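You operate a simulated robot arm through the tools that you are given. There is no shell and no other tool. Be economical: measure what you need, move in short steps, check, and stop when the job is done.

The job below is to be done with a simulated robot arm. You get a single attempt, and the scene is never put back.

## Task
Take the brass clip and put it on top of the purple battery on the ply bench top.

The check looks at the end state, three seconds after you hand in, the way a careful person would. Anything else that was tipped, shoved, dropped, spilled or broken makes it a failure.

## Robot
A 6-joint arm with a two-finger parallel gripper, fixed in place. Base frame: the origin is at the foot of the arm, x ahead of it, y to its left, z up; the work surface is at about z = 80. Readings come in cm, degrees, newtons and seconds.
With the tool pointing down near the work surface it reaches from about 26 to 68 cm from the base axis. Its first joint turns from -66.0 to 66.0 degrees. Payload 2.9 kg.
The TCP is the grasp point between the finger pads, 3 cm short of the fingertips. In the tool frame z runs along the fingers and y along their closing line. The gripper opens to 11 cm. The fingers are 2 cm wide and 1 cm thick; the gripper's body (4.8 by 11.2 cm) begins 5.5 cm behind the TCP.
Orientation is told as [roll, pitch, yaw] about the base's x, y, z axes, in that order, counted from this pose: with the fingers straight down and closing along the base's y, the tool's x points along the base's -x, its y along +y and its z along -z.

## Interface
- The arm moves only by the tool servo_tool. Its arguments are lists of equal length, an entry for each row: "dp": the shift along the tool's x, y, z in units of 50 mm (1.0 is 50 mm), a list of three; "rotation": the turn, a rotation vector about the tool's x, y, z in units of 4 degrees (1.0 is 4 degrees), a list of three; "fingers": the finger opening in cm, from 0 to 11. In form: {"dp": [[x, y, z], ...], "rotation": [[ax, ay, az], ...], "fingers": [fingers, ...]}. A call has 1 to 12 rows; each row shifts and turns the commanded pose from where the row before left it, along the tool's axes as they then stand. A call with a number of a shift or a turn outside -1 to 1 is refused whole. A row lasts 0.2 s, in which the tool goes at most 5 cm and 8.6 degrees; a call with a longer step from one row to the next is refused whole, and so is a gripper value outside its range. A pose out of reach is approached as far as the arm can. The call stops where the force on the tool passes 40 N (or 10 N more than at its start, if that is more) or the arm is blocked; 0.2 s more then pass. Each finger travels about 10.8 cm/s and halts on what it meets, pressing with about 30 N; the grip force reading is that of the motor and also rises with nothing between the fingers. The clock runs only during rows and for 0.2 s after the last one: add rows that do not move to give the fingers time. It gives the time, the measured TCP pose, the force on the tool (base axes), the opening and the grip force at its end, in the units of the frame above (readings bear some noise).
- Cameras (640 x 400 px; columns grow to the right, rows downward): "scene" is fixed at [7.61, 42.89, 138.96]; the picture's right is [-0.79, -0.61, 0.00], its down [-0.30, 0.39, -0.87] and it looks along [0.53, -0.69, -0.50] (base axes); focal length 357 px, centre (320, 200). "wrist" rides on the gripper at [7.2, 1.7, -10.3] in the tool frame; the picture's right is [-0.23, 0.97, 0.00], its down [-0.76, -0.18, -0.62] and it looks along [-0.61, -0.14, 0.78] (tool axes); focal length 222 px, centre (320, 200). There is no depth. A picture from a camera that has moved, and an enlarged one, comes with that camera's place and axes in the base frame and with its lens.
- camera(camera): a new picture of that camera. No time passes.
- enlarge(camera, box): a new picture of the part [left, top, right, bottom] of that camera's present view, enlarged. No time passes.
- sign_off(): hands the job in; it is judged then, once.

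Go step by step. Nothing tells you positions but the pictures and the camera data: compare them with the known pose of the tool, close in by small moves and look again before you grip or let go. The budget is 90 turns and 36 pictures, counting those below and the enlarged ones. Unless the task says otherwise, let go and move clear before handing in, and close with one line.

The tools are called after "Call:" by a JSON object that holds its "fn" and its "kwargs". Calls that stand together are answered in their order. servo_tool: Moves the arm, as the interface text tells. Its arguments: {"type":"object","properties":{"dp":{"type":"array"},"rotation":{"type":"array"},"fingers":{"type":"array"}},"required":["dp","rotation","fingers"]} The other tools are called the same way: camera (camera) takes a picture; enlarge (camera, box) takes an enlarged picture of a part of a camera's view; sign_off () hands the job in.

At the start:

```text
t: 0.0
tool_pos: [48.13, -10.79, 107.67]
tcp_rot: [0.0, 0.0, 0.1]
contact_force: [0.4, -0.1, -0.5]
gripper_width: 11.01
grip_force: 0.2
```

scene: 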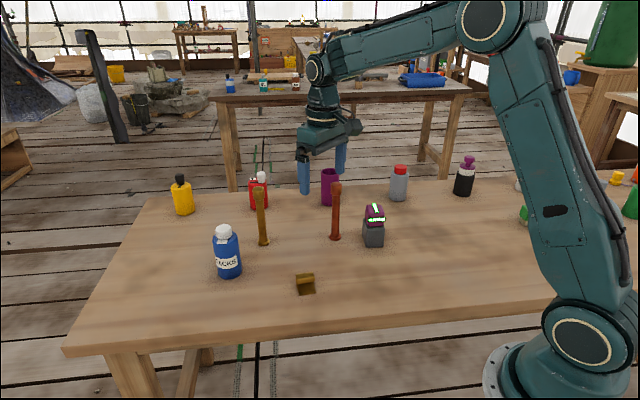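
wrist: 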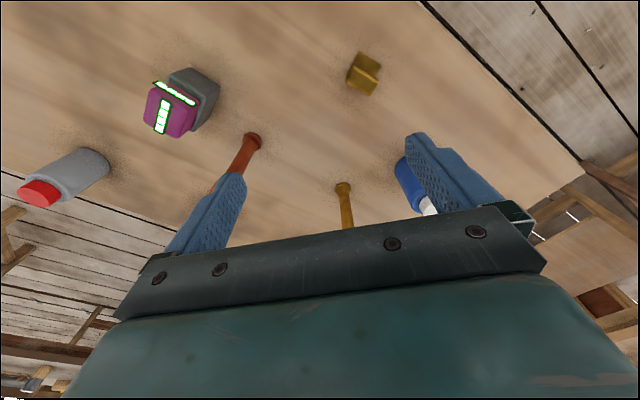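

I see the brass clip near the front of the bench at about (306,284) in the scene view, and the purple-topped battery at about (374,225). I'll enlarge both before moving.

Call:
{"fn": "enlarge", "kwargs": {"camera": "scene", "box": [280, 180, 420, 310]}}

Call:
{"fn": "enlarge", "kwargs": {"camera": "wrist", "box": [120, 30, 400, 205]}}

```text
3.08 times, centred on (350, 245) of scene
camera zoom: at [7.61, 42.89, 138.96], right [-0.79, -0.61, 0.0], down [-0.3, 0.39, -0.87], along [0.53, -0.69, -0.5], focal length 1098 px, centre (228, 62)
```

zoom: 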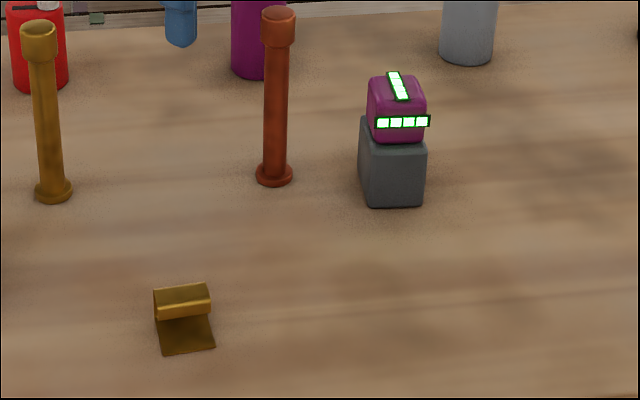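

```text
2.29 times, centred on (260, 118) of wrist
camera zoom: at [40.79, -9.05, 118.21], right [0.23, 0.97, 0.0], down [0.76, -0.18, 0.62], along [0.61, -0.14, -0.78], focal length 508 px, centre (457, 389)
```

zoom: 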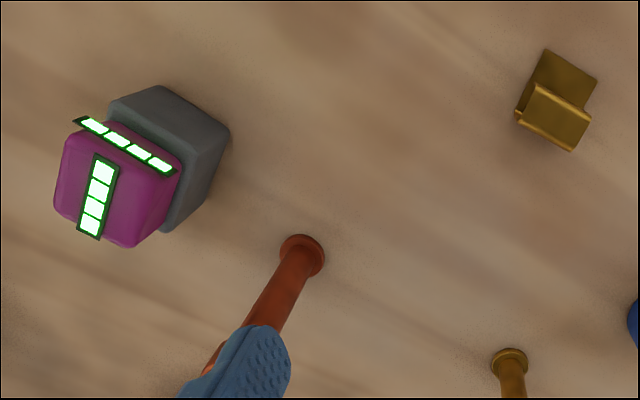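

The clip sits around (47,-3.5) with its long edge about 49° off x, and the battery is around (45,-30) and about 10 cm tall. I'll check that the purple cylinder isn't a battery, and move above the clip with the fingers aligned to its long edge.

Call:
{"fn": "enlarge", "kwargs": {"camera": "scene", "box": [240, 150, 400, 250]}}

Call:
{"fn": "servo_tool", "kwargs": {"dp": [[0.06, 0.5, 0.5], [0.05, 0.5, 0.5], [0.05, 0.42, 0.5], [0, 0, 0.3], [0, 0, 0], [0, 0, 0], [0, 0, 0], [0, 0, 0], [0, 0, 0], [0, 0, 0], [0, 0, 0], [0, 0, 0]], "rotation": [[0, 0, 0], [0, 0, 1], [0, 0, 1], [0, 0, 1], [0, 0, 1], [0, 0, 1], [0, 0, 1], [0, 0, 1], [0, 0, 1], [0, 0, 1], [0, 0, 1], [0, 0, 0.15]], "fingers": [11, 11, 11, 11, 11, 11, 11, 11, 11, 11, 11, 11]}}

```text
4.00 times, centred on (320, 200) of scene
camera zoom: at [7.61, 42.89, 138.96], right [-0.79, -0.61, 0.0], down [-0.3, 0.39, -0.87], along [0.53, -0.69, -0.5], focal length 1428 px, centre (320, 200)
```

zoom: 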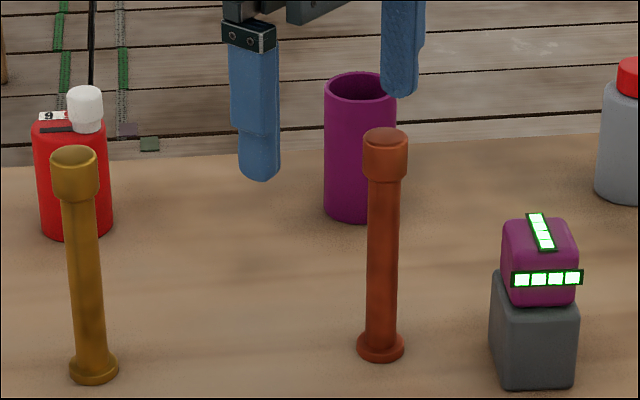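

```text
t: 2.6
tool_pos: [47.58, -3.58, 98.82]
tcp_rot: [0.0, 0.0, -40.6]
contact_force: [0.5, 0.5, 0.7]
gripper_width: 11.03
grip_force: 0.0
```

The cylinder is an open tube, so the battery is the purple piece with the charge bars, on its grey block. Now I'll look at the clip from above.

Call:
{"fn": "camera", "kwargs": {"camera": "wrist"}}

Call:
{"fn": "camera", "kwargs": {"camera": "scene"}}

```text
30 pictures are left
camera wrist: at [43.03, 2.36, 109.19], right [0.81, 0.59, 0.0], down [0.46, -0.63, 0.62], along [0.37, -0.5, -0.78], focal length 222 px, centre (320, 200)
```

wrist: 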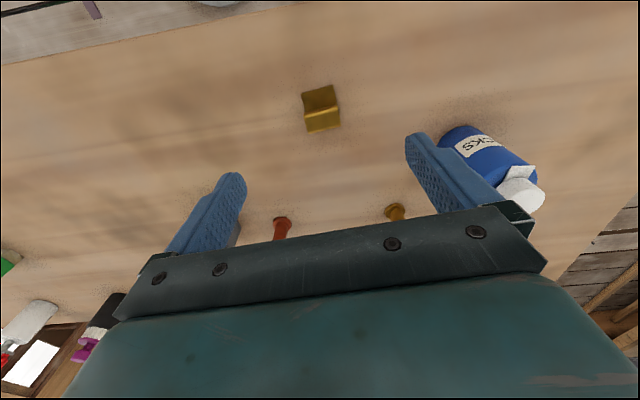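

```text
29 pictures are left
```

scene: 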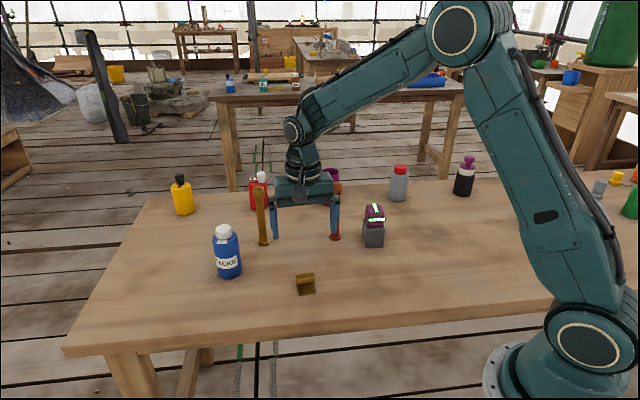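

The clip looks aligned with the closing line. I'll enlarge it for accurate corners.

Call:
{"fn": "enlarge", "kwargs": {"camera": "wrist", "box": [280, 70, 360, 150]}}

Call:
{"fn": "enlarge", "kwargs": {"camera": "scene", "box": [285, 262, 329, 306]}}

```text
5.00 times, centred on (320, 110) of wrist
camera zoom: at [43.03, 2.36, 109.19], right [0.81, 0.59, 0.0], down [0.46, -0.63, 0.62], along [0.37, -0.5, -0.78], focal length 1111 px, centre (320, 650)
```

zoom: 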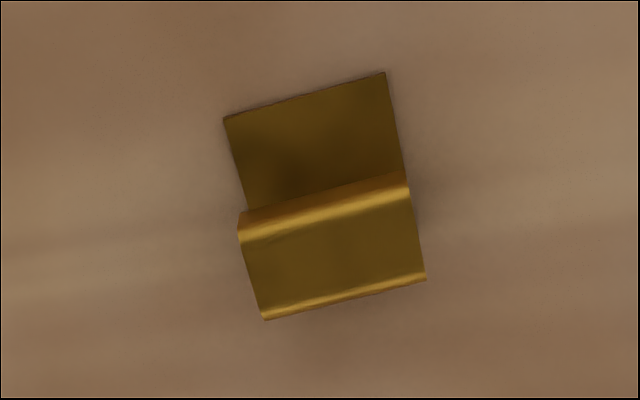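

```text
9.09 times, centred on (307, 284) of scene
camera zoom: at [7.61, 42.89, 138.96], right [-0.79, -0.61, 0.0], down [-0.3, 0.39, -0.87], along [0.53, -0.69, -0.5], focal length 3246 px, centre (438, -564)
```

zoom: 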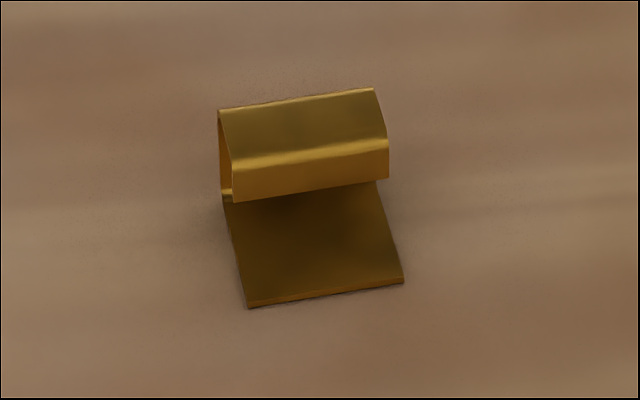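

The clip is a folded channel about 4.0 wide, 3.9 deep and 3 high, already aligned with the fingers. Its middle is about 1.5 cm toward tool -x. I'll shift over it and lower most of the way, then check.

Call:
{"fn": "servo_tool", "kwargs": {"dp": [[-0.3, 0, 0], [0, 0, 0.5], [0, 0, 0.5], [0, 0, 0.5], [0, 0, 0.5], [0, 0, 0]], "rotation": [[0, 0, 0], [0, 0, 0], [0, 0, 0], [0, 0, 0], [0, 0, 0], [0, 0, 0]], "fingers": [8, 8, 8, 8, 8, 8]}}

Call:
{"fn": "camera", "kwargs": {"camera": "wrist"}}

Call:
{"fn": "enlarge", "kwargs": {"camera": "scene", "box": [260, 220, 360, 310]}}

```text
t: 4.0
tool_pos: [48.71, -4.65, 88.79]
tcp_rot: [0.0, 0.0, -40.7]
contact_force: [0.2, 0.4, 0.7]
gripper_width: 7.99
grip_force: 0.1
```

```text
26 pictures are left
camera wrist: at [44.16, 1.5, 99.28], right [0.81, 0.59, 0.0], down [0.46, -0.63, 0.62], along [0.37, -0.5, -0.78], focal length 222 px, centre (320, 200)
```

wrist: 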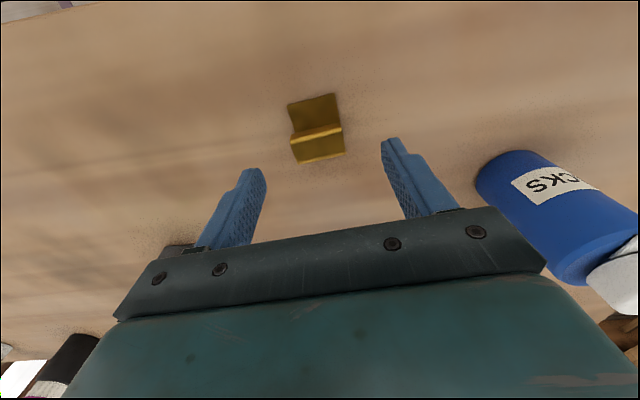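

```text
4.44 times, centred on (310, 265) of scene
camera zoom: at [7.61, 42.89, 138.96], right [-0.79, -0.61, 0.0], down [-0.3, 0.39, -0.87], along [0.53, -0.69, -0.5], focal length 1587 px, centre (364, -89)
```

zoom: 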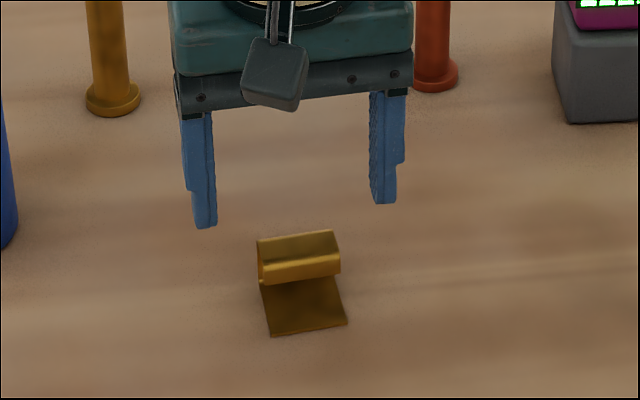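

The clip is centred between the fingers. I'll lower to TCP z ≈ 83.4, with the tips about 0.4 above the bench.

Call:
{"fn": "servo_tool", "kwargs": {"dp": [[0, 0, 0.4], [0, 0, 0.4], [0, 0, 0.278], [0, 0, 0]], "rotation": [[0, 0, 0], [0, 0, 0], [0, 0, 0], [0, 0, 0]], "fingers": [8, 8, 8, 8]}}

Call:
{"fn": "enlarge", "kwargs": {"camera": "scene", "box": [260, 220, 360, 310]}}

Call:
{"fn": "camera", "kwargs": {"camera": "wrist"}}

```text
t: 5.0
tool_pos: [48.68, -4.62, 83.4]
tcp_rot: [0.0, 0.0, -40.6]
contact_force: [0.2, -0.6, 0.6]
gripper_width: 7.99
grip_force: 0.1
```

```text
4.44 times, centred on (310, 265) of scene
camera zoom: at [7.61, 42.89, 138.96], right [-0.79, -0.61, 0.0], down [-0.3, 0.39, -0.87], along [0.53, -0.69, -0.5], focal length 1587 px, centre (364, -89)
```

zoom: 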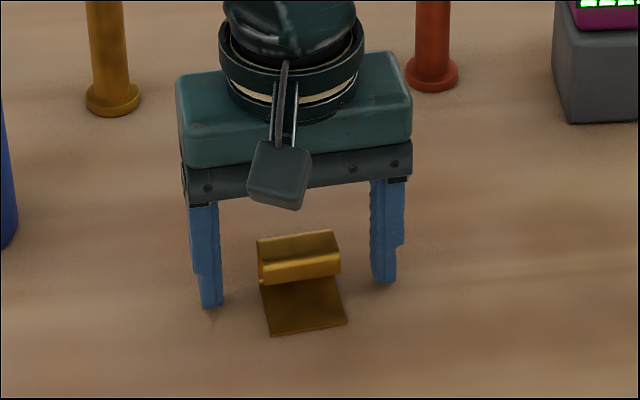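

```text
23 pictures are left
camera wrist: at [44.17, 1.41, 93.83], right [0.81, 0.59, 0.0], down [0.46, -0.63, 0.62], along [0.37, -0.5, -0.78], focal length 222 px, centre (320, 200)
```

wrist: 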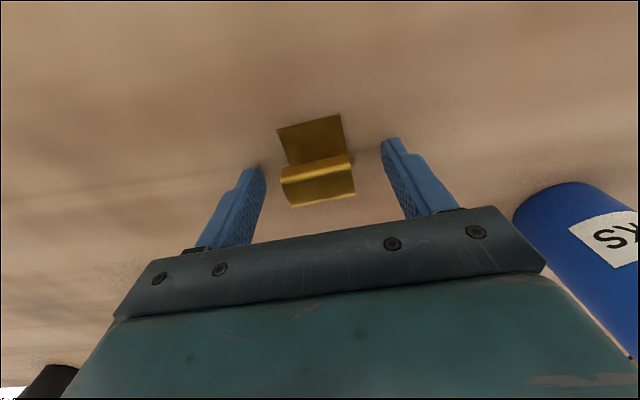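

The fingers straddle the clip evenly, so I'll close on it.

Call:
{"fn": "servo_tool", "kwargs": {"dp": [[0, 0, 0], [0, 0, 0], [0, 0, 0], [0, 0, 0], [0, 0, 0]], "rotation": [[0, 0, 0], [0, 0, 0], [0, 0, 0], [0, 0, 0], [0, 0, 0]], "fingers": [6, 5, 4, 3, 3]}}

```text
t: 6.2
tool_pos: [48.64, -4.65, 83.35]
tcp_rot: [-0.1, 0.0, -40.5]
contact_force: [0.5, 0.0, 0.7]
gripper_width: 3.97
grip_force: 30.3
```

Held at 3.97 cm wide. I'll lift straight up and check.

Call:
{"fn": "servo_tool", "kwargs": {"dp": [[0, 0, -0.2], [0, 0, -0.4], [0, 0, -0.5], [0, 0, -0.6], [0, 0, -0.6], [0, 0, -0.6], [0, 0, -0.6], [0, 0, -0.6], [0, 0, 0]], "rotation": [[0, 0, 0], [0, 0, 0], [0, 0, 0], [0, 0, 0], [0, 0, 0], [0, 0, 0], [0, 0, 0], [0, 0, 0], [0, 0, 0]], "fingers": [3, 3, 3, 3, 3, 3, 3, 3, 3]}}

Call:
{"fn": "camera", "kwargs": {"camera": "wrist"}}

```text
t: 8.2
tool_pos: [48.73, -4.7, 103.77]
tcp_rot: [0.0, -0.1, -40.5]
contact_force: [0.9, 0.8, 0.5]
gripper_width: 3.01
grip_force: 0.1
```

```text
22 pictures are left
camera wrist: at [44.12, 1.46, 114.31], right [0.81, 0.59, 0.0], down [0.46, -0.63, 0.62], along [0.37, -0.5, -0.78], focal length 222 px, centre (320, 200)
```

wrist: 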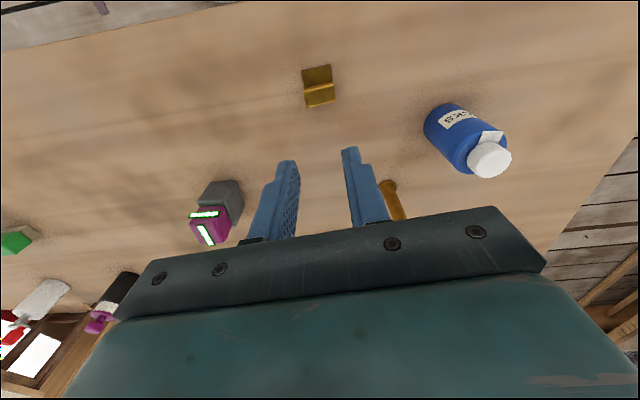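

The clip slipped out on the way up: the width is now 3.01 with no grip force, and it's still standing on the bench. I'll look at how it lies now.

Call:
{"fn": "enlarge", "kwargs": {"camera": "scene", "box": [285, 262, 329, 306]}}

Call:
{"fn": "enlarge", "kwargs": {"camera": "wrist", "box": [280, 50, 360, 130]}}

```text
9.09 times, centred on (307, 284) of scene
camera zoom: at [7.61, 42.89, 138.96], right [-0.79, -0.61, 0.0], down [-0.3, 0.39, -0.87], along [0.53, -0.69, -0.5], focal length 3246 px, centre (438, -564)
```

zoom: 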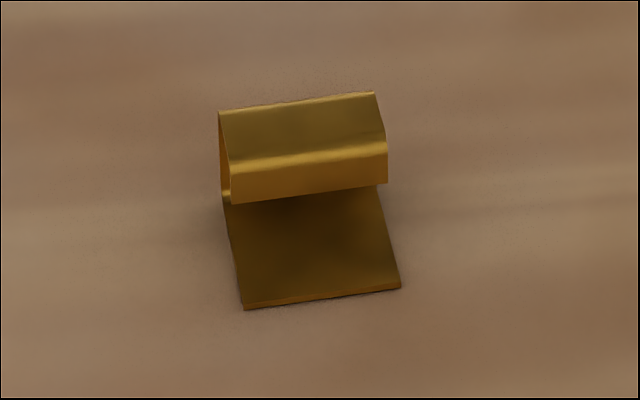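

```text
5.00 times, centred on (320, 90) of wrist
camera zoom: at [44.12, 1.46, 114.31], right [0.81, 0.59, 0.0], down [0.46, -0.63, 0.62], along [0.37, -0.5, -0.78], focal length 1111 px, centre (320, 750)
```

zoom: 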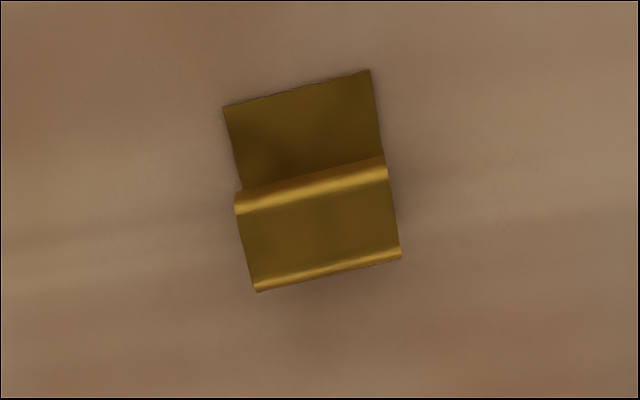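

It stayed put and upright, and only the thin side edges were gripped. I'll turn the gripper 90° and take the raised folded part between the pads instead: back wall to front lip, about 2.3 cm across.

Call:
{"fn": "servo_tool", "kwargs": {"dp": [[0, 0, 0], [0, 0, 0], [0, 0, 0], [0, 0, 0], [0, 0, 0], [0, 0, 0], [0, 0, 0], [0, 0, 0], [0, 0, 0], [0, 0, 0], [0, 0, 0], [0, 0, 0]], "rotation": [[0, 0, -1], [0, 0, -1], [0, 0, -1], [0, 0, -1], [0, 0, -1], [0, 0, -1], [0, 0, -1], [0, 0, -1], [0, 0, -1], [0, 0, -1], [0, 0, -1], [0, 0, -1]], "fingers": [4, 5, 6, 6, 6, 6, 6, 6, 6, 6, 6, 6]}}

Call:
{"fn": "servo_tool", "kwargs": {"dp": [[0, 0, 0], [0, 0, 0], [0, 0, 0], [0, 0, 0], [0, 0, 0], [0, 0, 0], [0, 0, 0], [0, 0, 0], [0, 0, 0], [0, 0, 0], [0, 0, 0], [0, 0, 0]], "rotation": [[0, 0, -1], [0, 0, -1], [0, 0, -1], [0, 0, -1], [0, 0, -1], [0, 0, -1], [0, 0, -1], [0, 0, -1], [0, 0, -1], [0, 0, -1], [0, 0, -0.5], [0, 0, 0]], "fingers": [6, 6, 6, 6, 6, 6, 6, 6, 6, 6, 6, 6]}}

```text
t: 10.8
tool_pos: [48.62, -4.67, 103.87]
tcp_rot: [0.0, 0.0, 7.5]
contact_force: [-1.3, -0.2, 0.2]
gripper_width: 5.99
grip_force: 0.0
```

```text
t: 13.4
tool_pos: [48.69, -4.55, 103.92]
tcp_rot: [0.0, 0.0, 49.5]
contact_force: [0.1, -0.6, -0.6]
gripper_width: 5.99
grip_force: 0.0
```

Rotated to 49.5°. I'll nudge over the folded part, lower to z ≈ 89, and look.

Call:
{"fn": "servo_tool", "kwargs": {"dp": [[0, -0.06, 0.4], [0, 0, 0.5], [0, 0, 0.6], [0, 0, 0.6], [0, 0, 0.5], [0, 0, 0.38], [0, 0, 0]], "rotation": [[0, 0, 0], [0, 0, 0], [0, 0, 0], [0, 0, 0], [0, 0, 0], [0, 0, 0], [0, 0, 0]], "fingers": [6, 6, 6, 6, 6, 6, 6]}}

Call:
{"fn": "camera", "kwargs": {"camera": "wrist"}}

Call:
{"fn": "enlarge", "kwargs": {"camera": "scene", "box": [260, 220, 360, 310]}}

```text
t: 15.0
tool_pos: [48.88, -4.63, 88.92]
tcp_rot: [0.0, 0.0, 49.3]
contact_force: [0.7, -0.4, 0.2]
gripper_width: 5.99
grip_force: 0.0
```

```text
19 pictures are left
camera wrist: at [42.73, -9.12, 99.44], right [-0.59, 0.81, 0.0], down [0.63, 0.46, 0.62], along [0.5, 0.37, -0.78], focal length 222 px, centre (320, 200)
```

wrist: 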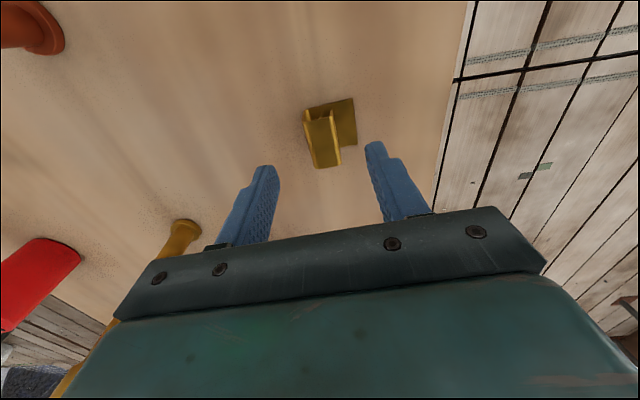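

```text
4.44 times, centred on (310, 265) of scene
camera zoom: at [7.61, 42.89, 138.96], right [-0.79, -0.61, 0.0], down [-0.3, 0.39, -0.87], along [0.53, -0.69, -0.5], focal length 1587 px, centre (364, -89)
```

zoom: 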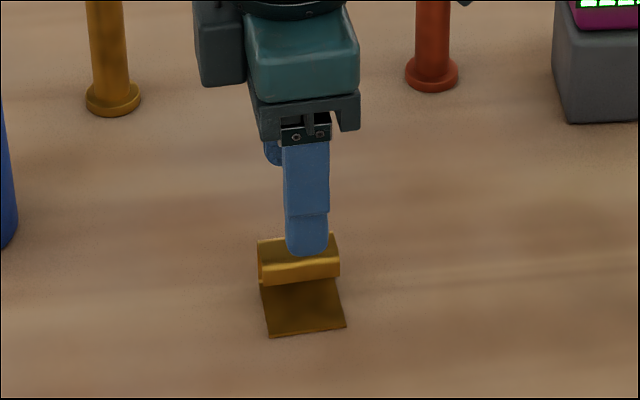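

I'll enlarge to check that the folded part is centred.

Call:
{"fn": "enlarge", "kwargs": {"camera": "wrist", "box": [280, 80, 380, 180]}}

```text
4.00 times, centred on (330, 130) of wrist
camera zoom: at [42.73, -9.12, 99.44], right [-0.59, 0.81, 0.0], down [0.63, 0.46, 0.62], along [0.5, 0.37, -0.78], focal length 888 px, centre (280, 480)
```

zoom: 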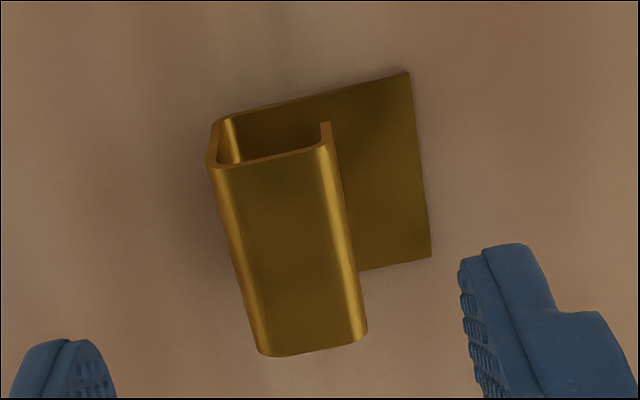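

The folded part is about 0.25 cm toward +y and 0.2 toward -x. I'll correct that, descend so the tips stay just above the base plate, and close.

Call:
{"fn": "servo_tool", "kwargs": {"dp": [[-0.04, 0.05, 0.3], [0, 0, 0.3], [0, 0, 0.3], [0, 0, 0.17], [0, 0, 0]], "rotation": [[0, 0, 0], [0, 0, 0], [0, 0, 0], [0, 0, 0], [0, 0, 0]], "fingers": [6, 6, 6, 6, 6]}}

Call:
{"fn": "camera", "kwargs": {"camera": "wrist"}}

```text
t: 16.2
tool_pos: [48.8, -4.57, 83.46]
tcp_rot: [0.0, 0.0, 49.4]
contact_force: [0.4, -0.6, -0.6]
gripper_width: 6.01
grip_force: 0.1
```

```text
16 pictures are left
camera wrist: at [42.68, -8.93, 94.09], right [-0.59, 0.81, 0.0], down [0.63, 0.46, 0.62], along [0.5, 0.37, -0.78], focal length 222 px, centre (320, 200)
```

wrist: 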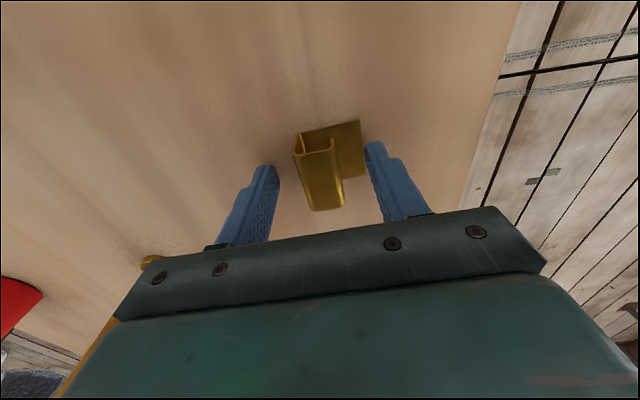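

The fingers straddle the fold and sit clear of the plate, so I'll close.

Call:
{"fn": "servo_tool", "kwargs": {"dp": [[0, 0, 0], [0, 0, 0], [0, 0, 0], [0, 0, 0], [0, 0, 0], [0, 0, 0]], "rotation": [[0, 0, 0], [0, 0, 0], [0, 0, 0], [0, 0, 0], [0, 0, 0], [0, 0, 0]], "fingers": [5, 4, 3, 2, 1, 1]}}

Call:
{"fn": "servo_tool", "kwargs": {"dp": [[0, 0, -0.1], [0, 0, -0.1], [0, 0, -0.1], [0, 0, -0.1], [0, 0, 0]], "rotation": [[0, 0, 0], [0, 0, 0], [0, 0, 0], [0, 0, 0], [0, 0, 0]], "fingers": [1, 1, 1, 1, 1]}}

Call:
{"fn": "camera", "kwargs": {"camera": "wrist"}}

```text
t: 17.6
tool_pos: [48.74, -4.56, 83.65]
tcp_rot: [0.1, 0.0, 49.4]
contact_force: [-0.3, 0.3, 0.2]
gripper_width: 2.32
grip_force: 30.4
```

```text
t: 18.8
tool_pos: [48.84, -4.48, 85.59]
tcp_rot: [0.1, 0.0, 49.5]
contact_force: [0.6, 0.1, -0.7]
gripper_width: 2.34
grip_force: 30.0
```

```text
15 pictures are left
camera wrist: at [42.68, -8.85, 96.13], right [-0.59, 0.81, 0.0], down [0.63, 0.46, 0.62], along [0.5, 0.37, -0.78], focal length 222 px, centre (320, 200)
```

wrist: 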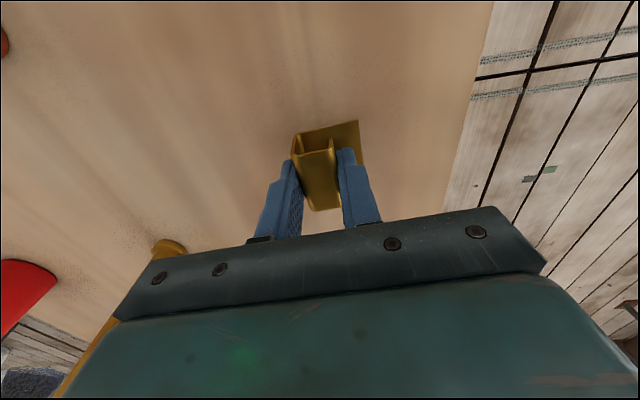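

The clip is held at 2.3 cm, 30 N. I'll raise it well clear, then travel at height toward the battery.

Call:
{"fn": "servo_tool", "kwargs": {"dp": [[0, 0, -0.2], [0, 0, -0.4], [0, 0, -0.4], [0, 0, -0.5], [0, 0, -0.5], [0, 0, -0.5], [0, 0, -0.5], [0, 0, -0.4], [0, 0, -0.3], [0, 0, 0]], "rotation": [[0, 0, 0], [0, 0, 0], [0, 0, 0], [0, 0, 0], [0, 0, 0], [0, 0, 0], [0, 0, 0], [0, 0, 0], [0, 0, 0], [0, 0, 0]], "fingers": [1, 1, 1, 1, 1, 1, 1, 1, 1, 1]}}

Call:
{"fn": "servo_tool", "kwargs": {"dp": [[0.22, -0.14, 0], [0.4, -0.25, 0], [0.4, -0.25, 0], [0.45, -0.28, 0], [0.45, -0.28, 0], [0.45, -0.28, 0], [0.45, -0.28, 0], [0.45, -0.28, 0], [0.4, -0.25, 0], [0.4, -0.25, 0], [0.27, -0.18, 0], [0, 0, 0]], "rotation": [[0, 0, 0], [0, 0, 0], [0, 0, 0], [0, 0, 0], [0, 0, 0], [0, 0, 0], [0, 0, 0], [0, 0, 0], [0, 0, 0], [0, 0, 0], [0, 0, 0], [0, 0, 0]], "fingers": [1, 1, 1, 1, 1, 1, 1, 1, 1, 1, 1, 1]}}

Call:
{"fn": "camera", "kwargs": {"camera": "wrist"}}

Call:
{"fn": "enlarge", "kwargs": {"camera": "scene", "box": [310, 130, 438, 250]}}

```text
t: 21.0
tool_pos: [48.8, -4.7, 104.23]
tcp_rot: [0.0, 0.0, 49.3]
contact_force: [0.4, 1.3, -0.4]
gripper_width: 2.35
grip_force: 30.6
```

```text
t: 23.6
tool_pos: [44.93, -29.95, 104.07]
tcp_rot: [-0.1, 0.0, 49.4]
contact_force: [0.0, 0.3, 0.4]
gripper_width: 2.31
grip_force: 30.2
```

```text
14 pictures are left
camera wrist: at [38.91, -34.28, 114.56], right [-0.59, 0.81, 0.0], down [0.63, 0.46, 0.62], along [0.5, 0.37, -0.78], focal length 222 px, centre (320, 200)
```

wrist: 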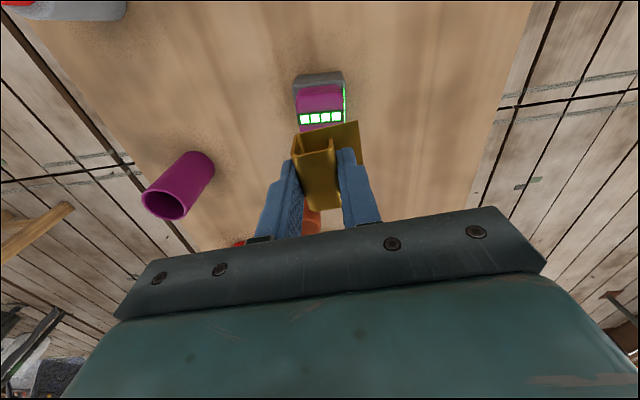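

```text
3.33 times, centred on (374, 190) of scene
camera zoom: at [7.61, 42.89, 138.96], right [-0.79, -0.61, 0.0], down [-0.3, 0.39, -0.87], along [0.53, -0.69, -0.5], focal length 1190 px, centre (140, 233)
```

zoom: 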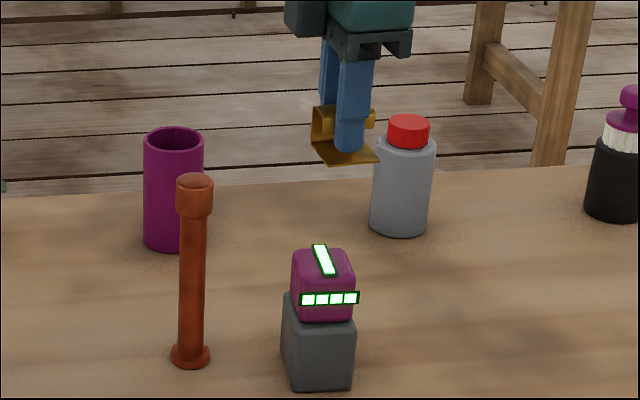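

Now hovering over the battery. I'll enlarge the wrist view to fix the position of its purple top.

Call:
{"fn": "enlarge", "kwargs": {"camera": "wrist", "box": [280, 60, 370, 150]}}

Call:
{"fn": "enlarge", "kwargs": {"camera": "scene", "box": [350, 190, 410, 250]}}

```text
4.44 times, centred on (325, 105) of wrist
camera zoom: at [38.91, -34.28, 114.56], right [-0.59, 0.81, 0.0], down [0.63, 0.46, 0.62], along [0.5, 0.37, -0.78], focal length 987 px, centre (298, 622)
```

zoom: 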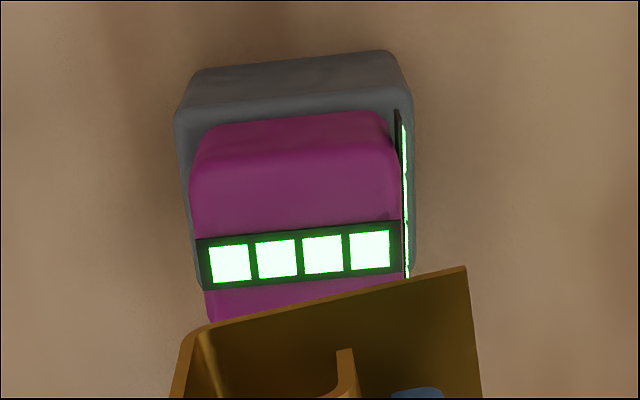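

```text
6.67 times, centred on (380, 220) of scene
camera zoom: at [7.61, 42.89, 138.96], right [-0.79, -0.61, 0.0], down [-0.3, 0.39, -0.87], along [0.53, -0.69, -0.5], focal length 2380 px, centre (-80, 67)
```

zoom: 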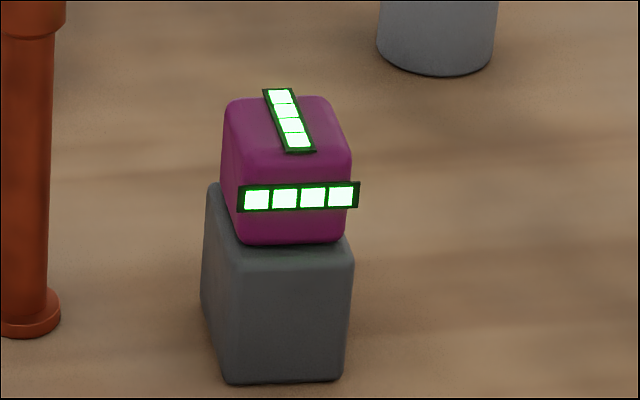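

Battery top is centred near (45.15,-29.5) at z ≈ 90.5, about 5 by 4.7 cm. I'll line up the clip's plate over it, lower to just above, and look.

Call:
{"fn": "servo_tool", "kwargs": {"dp": [[-0.096, -0.076, 0], [0, 0, 0.3], [0, 0, 0.4], [0, 0, 0.4], [0, 0, 0.3], [0, 0, 0.2], [0, 0, 0]], "rotation": [[0, 0, 0], [0, 0, 0], [0, 0, 0], [0, 0, 0], [0, 0, 0], [0, 0, 0], [0, 0, 0]], "fingers": [1, 1, 1, 1, 1, 1, 1]}}

Call:
{"fn": "enlarge", "kwargs": {"camera": "scene", "box": [340, 180, 410, 250]}}

Call:
{"fn": "enlarge", "kwargs": {"camera": "wrist", "box": [260, 80, 400, 220]}}

```text
t: 25.2
tool_pos: [45.57, -29.92, 95.98]
tcp_rot: [0.0, 0.0, 49.3]
contact_force: [0.1, 0.0, -1.2]
gripper_width: 2.32
grip_force: 30.2
```

```text
5.71 times, centred on (375, 215) of scene
camera zoom: at [7.61, 42.89, 138.96], right [-0.79, -0.61, 0.0], down [-0.3, 0.39, -0.87], along [0.53, -0.69, -0.5], focal length 2040 px, centre (6, 114)
```

zoom: 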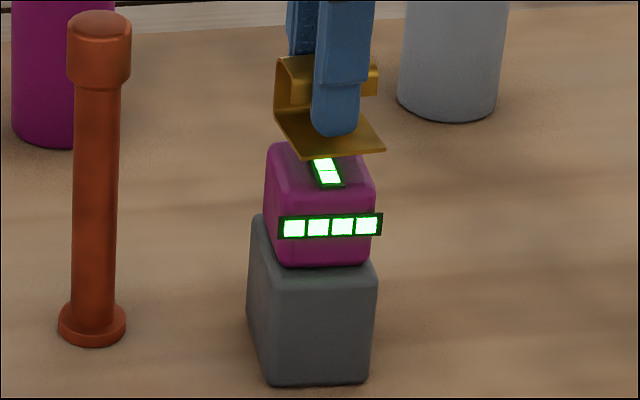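

```text
2.86 times, centred on (330, 150) of wrist
camera zoom: at [39.48, -34.13, 106.53], right [-0.59, 0.81, 0.0], down [0.63, 0.46, 0.62], along [0.5, 0.37, -0.78], focal length 635 px, centre (291, 343)
```

zoom: 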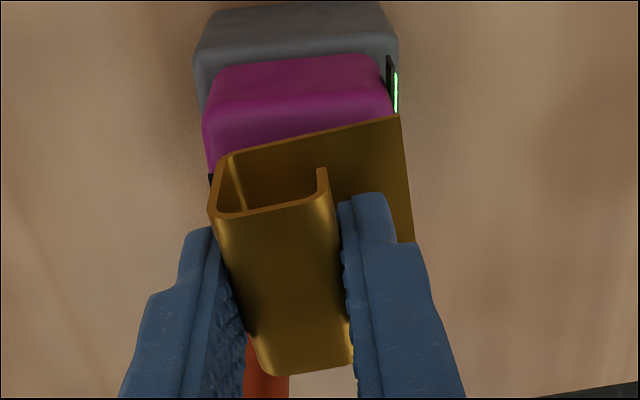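

The clip is about 2 cm above the top and looks a few millimetres too far toward tool +x and +y. I'll trim that, lower partway, and look again.

Call:
{"fn": "servo_tool", "kwargs": {"dp": [[-0.06, -0.05, 0], [0, 0, 0.1], [0, 0, 0.1], [0, 0, 0.06], [0, 0, 0]], "rotation": [[0, 0, 0], [0, 0, 0], [0, 0, 0], [0, 0, 0], [0, 0, 0]], "fingers": [1, 1, 1, 1, 1]}}

Call:
{"fn": "enlarge", "kwargs": {"camera": "scene", "box": [350, 190, 410, 250]}}

Call:
{"fn": "enlarge", "kwargs": {"camera": "wrist", "box": [260, 80, 400, 220]}}

```text
t: 26.4
tool_pos: [46.07, -29.66, 94.75]
tcp_rot: [-0.1, 0.0, 49.5]
contact_force: [0.2, -0.5, -1.1]
gripper_width: 2.35
grip_force: 30.2
```

```text
6.67 times, centred on (380, 220) of scene
camera zoom: at [7.61, 42.89, 138.96], right [-0.79, -0.61, 0.0], down [-0.3, 0.39, -0.87], along [0.53, -0.69, -0.5], focal length 2380 px, centre (-80, 67)
```

zoom: 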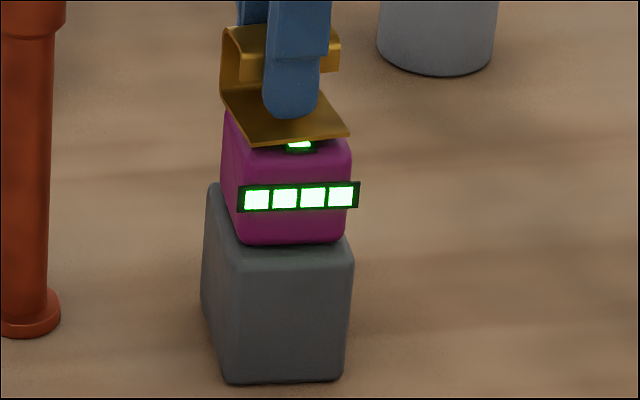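

```text
2.86 times, centred on (330, 150) of wrist
camera zoom: at [39.9, -34.0, 105.26], right [-0.59, 0.81, 0.0], down [0.63, 0.46, 0.62], along [0.5, 0.37, -0.78], focal length 635 px, centre (291, 343)
```

zoom: 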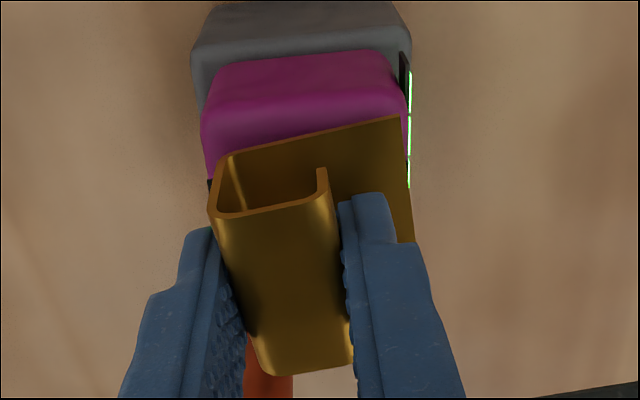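

Now the plate lines up with the battery's top face, front edge flush and well centred. I'll lower the last bit gently, watching the force.

Call:
{"fn": "servo_tool", "kwargs": {"dp": [[0, 0, 0.04], [0, 0, 0.04], [0, 0, 0.02], [0, 0, 0]], "rotation": [[0, 0, 0], [0, 0, 0], [0, 0, 0], [0, 0, 0]], "fingers": [1, 1, 1, 1]}}

Call:
{"fn": "enlarge", "kwargs": {"camera": "scene", "box": [360, 190, 400, 230]}}

```text
t: 27.4
tool_pos: [46.02, -29.7, 94.35]
tcp_rot: [0.0, 0.1, 49.3]
contact_force: [-0.6, 0.4, 0.9]
gripper_width: 2.33
grip_force: 30.6
```

```text
10.00 times, centred on (380, 210) of scene
camera zoom: at [7.61, 42.89, 138.96], right [-0.79, -0.61, 0.0], down [-0.3, 0.39, -0.87], along [0.53, -0.69, -0.5], focal length 3570 px, centre (-280, 100)
```

zoom: 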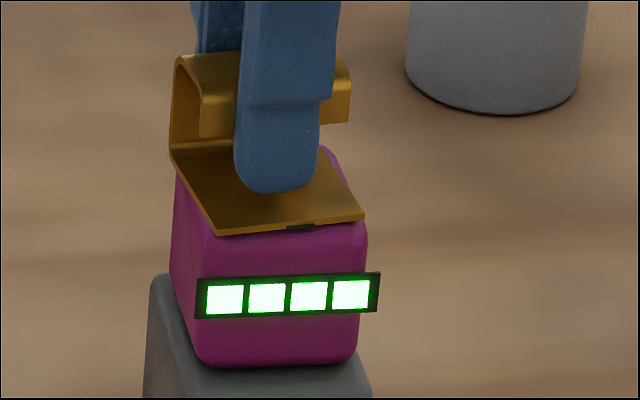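

Almost touching. I'll use very small steps down until the force rises.

Call:
{"fn": "servo_tool", "kwargs": {"dp": [[0, 0, 0.02], [0, 0, 0]], "rotation": [[0, 0, 0], [0, 0, 0]], "fingers": [1, 1]}}

Call:
{"fn": "servo_tool", "kwargs": {"dp": [[0, 0, 0.02], [0, 0, 0]], "rotation": [[0, 0, 0], [0, 0, 0]], "fingers": [1, 1]}}

```text
t: 28.0
tool_pos: [45.98, -29.75, 94.27]
tcp_rot: [-0.3, 0.0, 49.3]
contact_force: [-3.4, -1.1, 15.7]
gripper_width: 2.34
grip_force: 29.9
```

```text
t: 28.6
tool_pos: [46.07, -29.68, 94.32]
tcp_rot: [-0.2, 0.0, 49.4]
contact_force: [-5.2, -3.1, 23.9]
gripper_width: 2.36
grip_force: 30.2
```

Contact is firm at 24 N, so I'll back off the second step, then open slowly and evenly.

Call:
{"fn": "servo_tool", "kwargs": {"dp": [[0, 0, -0.025], [0, 0, 0]], "rotation": [[0, 0, 0], [0, 0, 0]], "fingers": [1, 1]}}

```text
t: 29.2
tool_pos: [46.18, -29.63, 94.2]
tcp_rot: [-0.1, 0.0, 49.4]
contact_force: [0.6, -4.2, 18.3]
gripper_width: 2.33
grip_force: 30.0
```

Call:
{"fn": "servo_tool", "kwargs": {"dp": [[0, 0, -0.015], [0, 0, 0]], "rotation": [[0, 0, 0], [0, 0, 0]], "fingers": [1, 1]}}

Call:
{"fn": "enlarge", "kwargs": {"camera": "scene", "box": [350, 190, 410, 250]}}

```text
t: 29.8
tool_pos: [45.94, -29.6, 94.19]
tcp_rot: [0.0, 0.0, 49.5]
contact_force: [2.9, -1.8, 10.7]
gripper_width: 2.34
grip_force: 30.1
```

```text
6.67 times, centred on (380, 220) of scene
camera zoom: at [7.6, 42.89, 138.96], right [-0.79, -0.61, 0.0], down [-0.3, 0.39, -0.87], along [0.53, -0.69, -0.5], focal length 2380 px, centre (-80, 67)
```

zoom: 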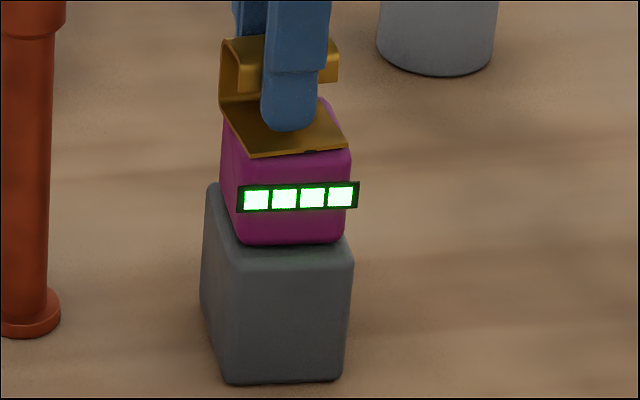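

The battery hasn't moved, and the clip rests on it with light pressure. I'll ease off a touch more and release slowly.

Call:
{"fn": "servo_tool", "kwargs": {"dp": [[0, 0, -0.01], [0, 0, 0], [0, 0, 0], [0, 0, 0], [0, 0, 0], [0, 0, 0], [0, 0, 0], [0, 0, 0], [0, 0, 0]], "rotation": [[0, 0, 0], [0, 0, 0], [0, 0, 0], [0, 0, 0], [0, 0, 0], [0, 0, 0], [0, 0, 0], [0, 0, 0], [0, 0, 0]], "fingers": [1, 2.2, 2.35, 2.5, 2.7, 3, 3.4, 3.8, 3.8]}}

Call:
{"fn": "camera", "kwargs": {"camera": "wrist"}}

```text
t: 31.8
tool_pos: [46.0, -29.55, 94.17]
tcp_rot: [0.0, 0.0, 49.5]
contact_force: [-0.7, -0.4, 0.5]
gripper_width: 3.77
grip_force: 0.1
```

```text
4 pictures are left
camera wrist: at [39.89, -33.98, 104.8], right [-0.59, 0.81, 0.0], down [0.63, 0.46, 0.62], along [0.5, 0.37, -0.78], focal length 222 px, centre (320, 200)
```

wrist: 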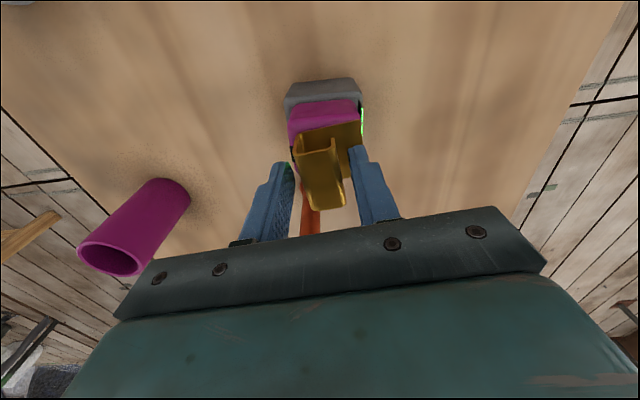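

The clip is free and sitting on the battery with both fingers clear. I'll rise straight up.

Call:
{"fn": "servo_tool", "kwargs": {"dp": [[0, 0, -0.1], [0, 0, -0.2], [0, 0, -0.3], [0, 0, -0.4], [0, 0, -0.5], [0, 0, -0.5], [0, 0, 0]], "rotation": [[0, 0, 0], [0, 0, 0], [0, 0, 0], [0, 0, 0], [0, 0, 0], [0, 0, 0], [0, 0, 0]], "fingers": [3.8, 3.8, 3.8, 3.8, 3.8, 3.8, 3.8]}}

Call:
{"fn": "enlarge", "kwargs": {"camera": "scene", "box": [340, 180, 410, 250]}}

Call:
{"fn": "camera", "kwargs": {"camera": "scene"}}

```text
t: 33.4
tool_pos: [45.81, -29.92, 104.36]
tcp_rot: [0.1, 0.0, 49.3]
contact_force: [0.2, 0.0, -0.5]
gripper_width: 3.8
grip_force: 0.1
```

```text
5.71 times, centred on (375, 215) of scene
camera zoom: at [7.61, 42.89, 138.96], right [-0.79, -0.61, 0.0], down [-0.3, 0.39, -0.87], along [0.53, -0.69, -0.5], focal length 2040 px, centre (6, 114)
```

zoom: 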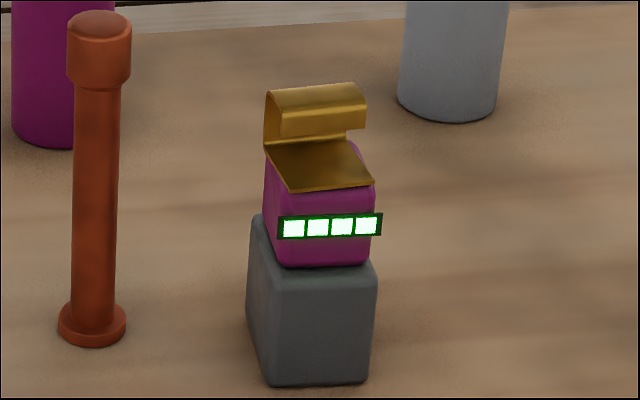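

```text
2 pictures are left
```

scene: 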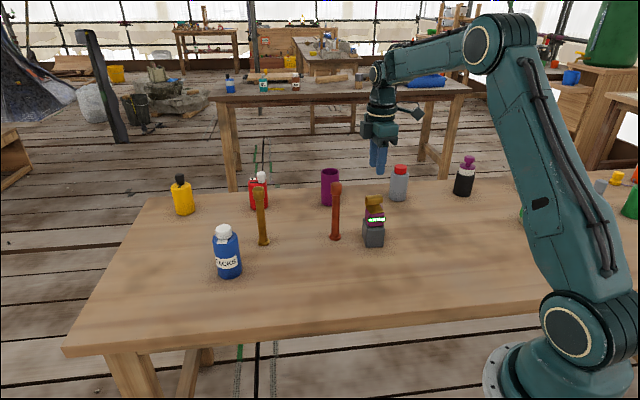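

The clip sits flat on the battery's purple top, nothing else has moved, and the gripper is clear, so I'll hand in.

Call:
{"fn": "sign_off", "kwargs": {}}

```text
The job is handed in.
```

The brass clip is sitting flat on top of the purple battery; it slipped out of my first grip without tipping, the second grip held, and nothing else on the bench was disturbed.
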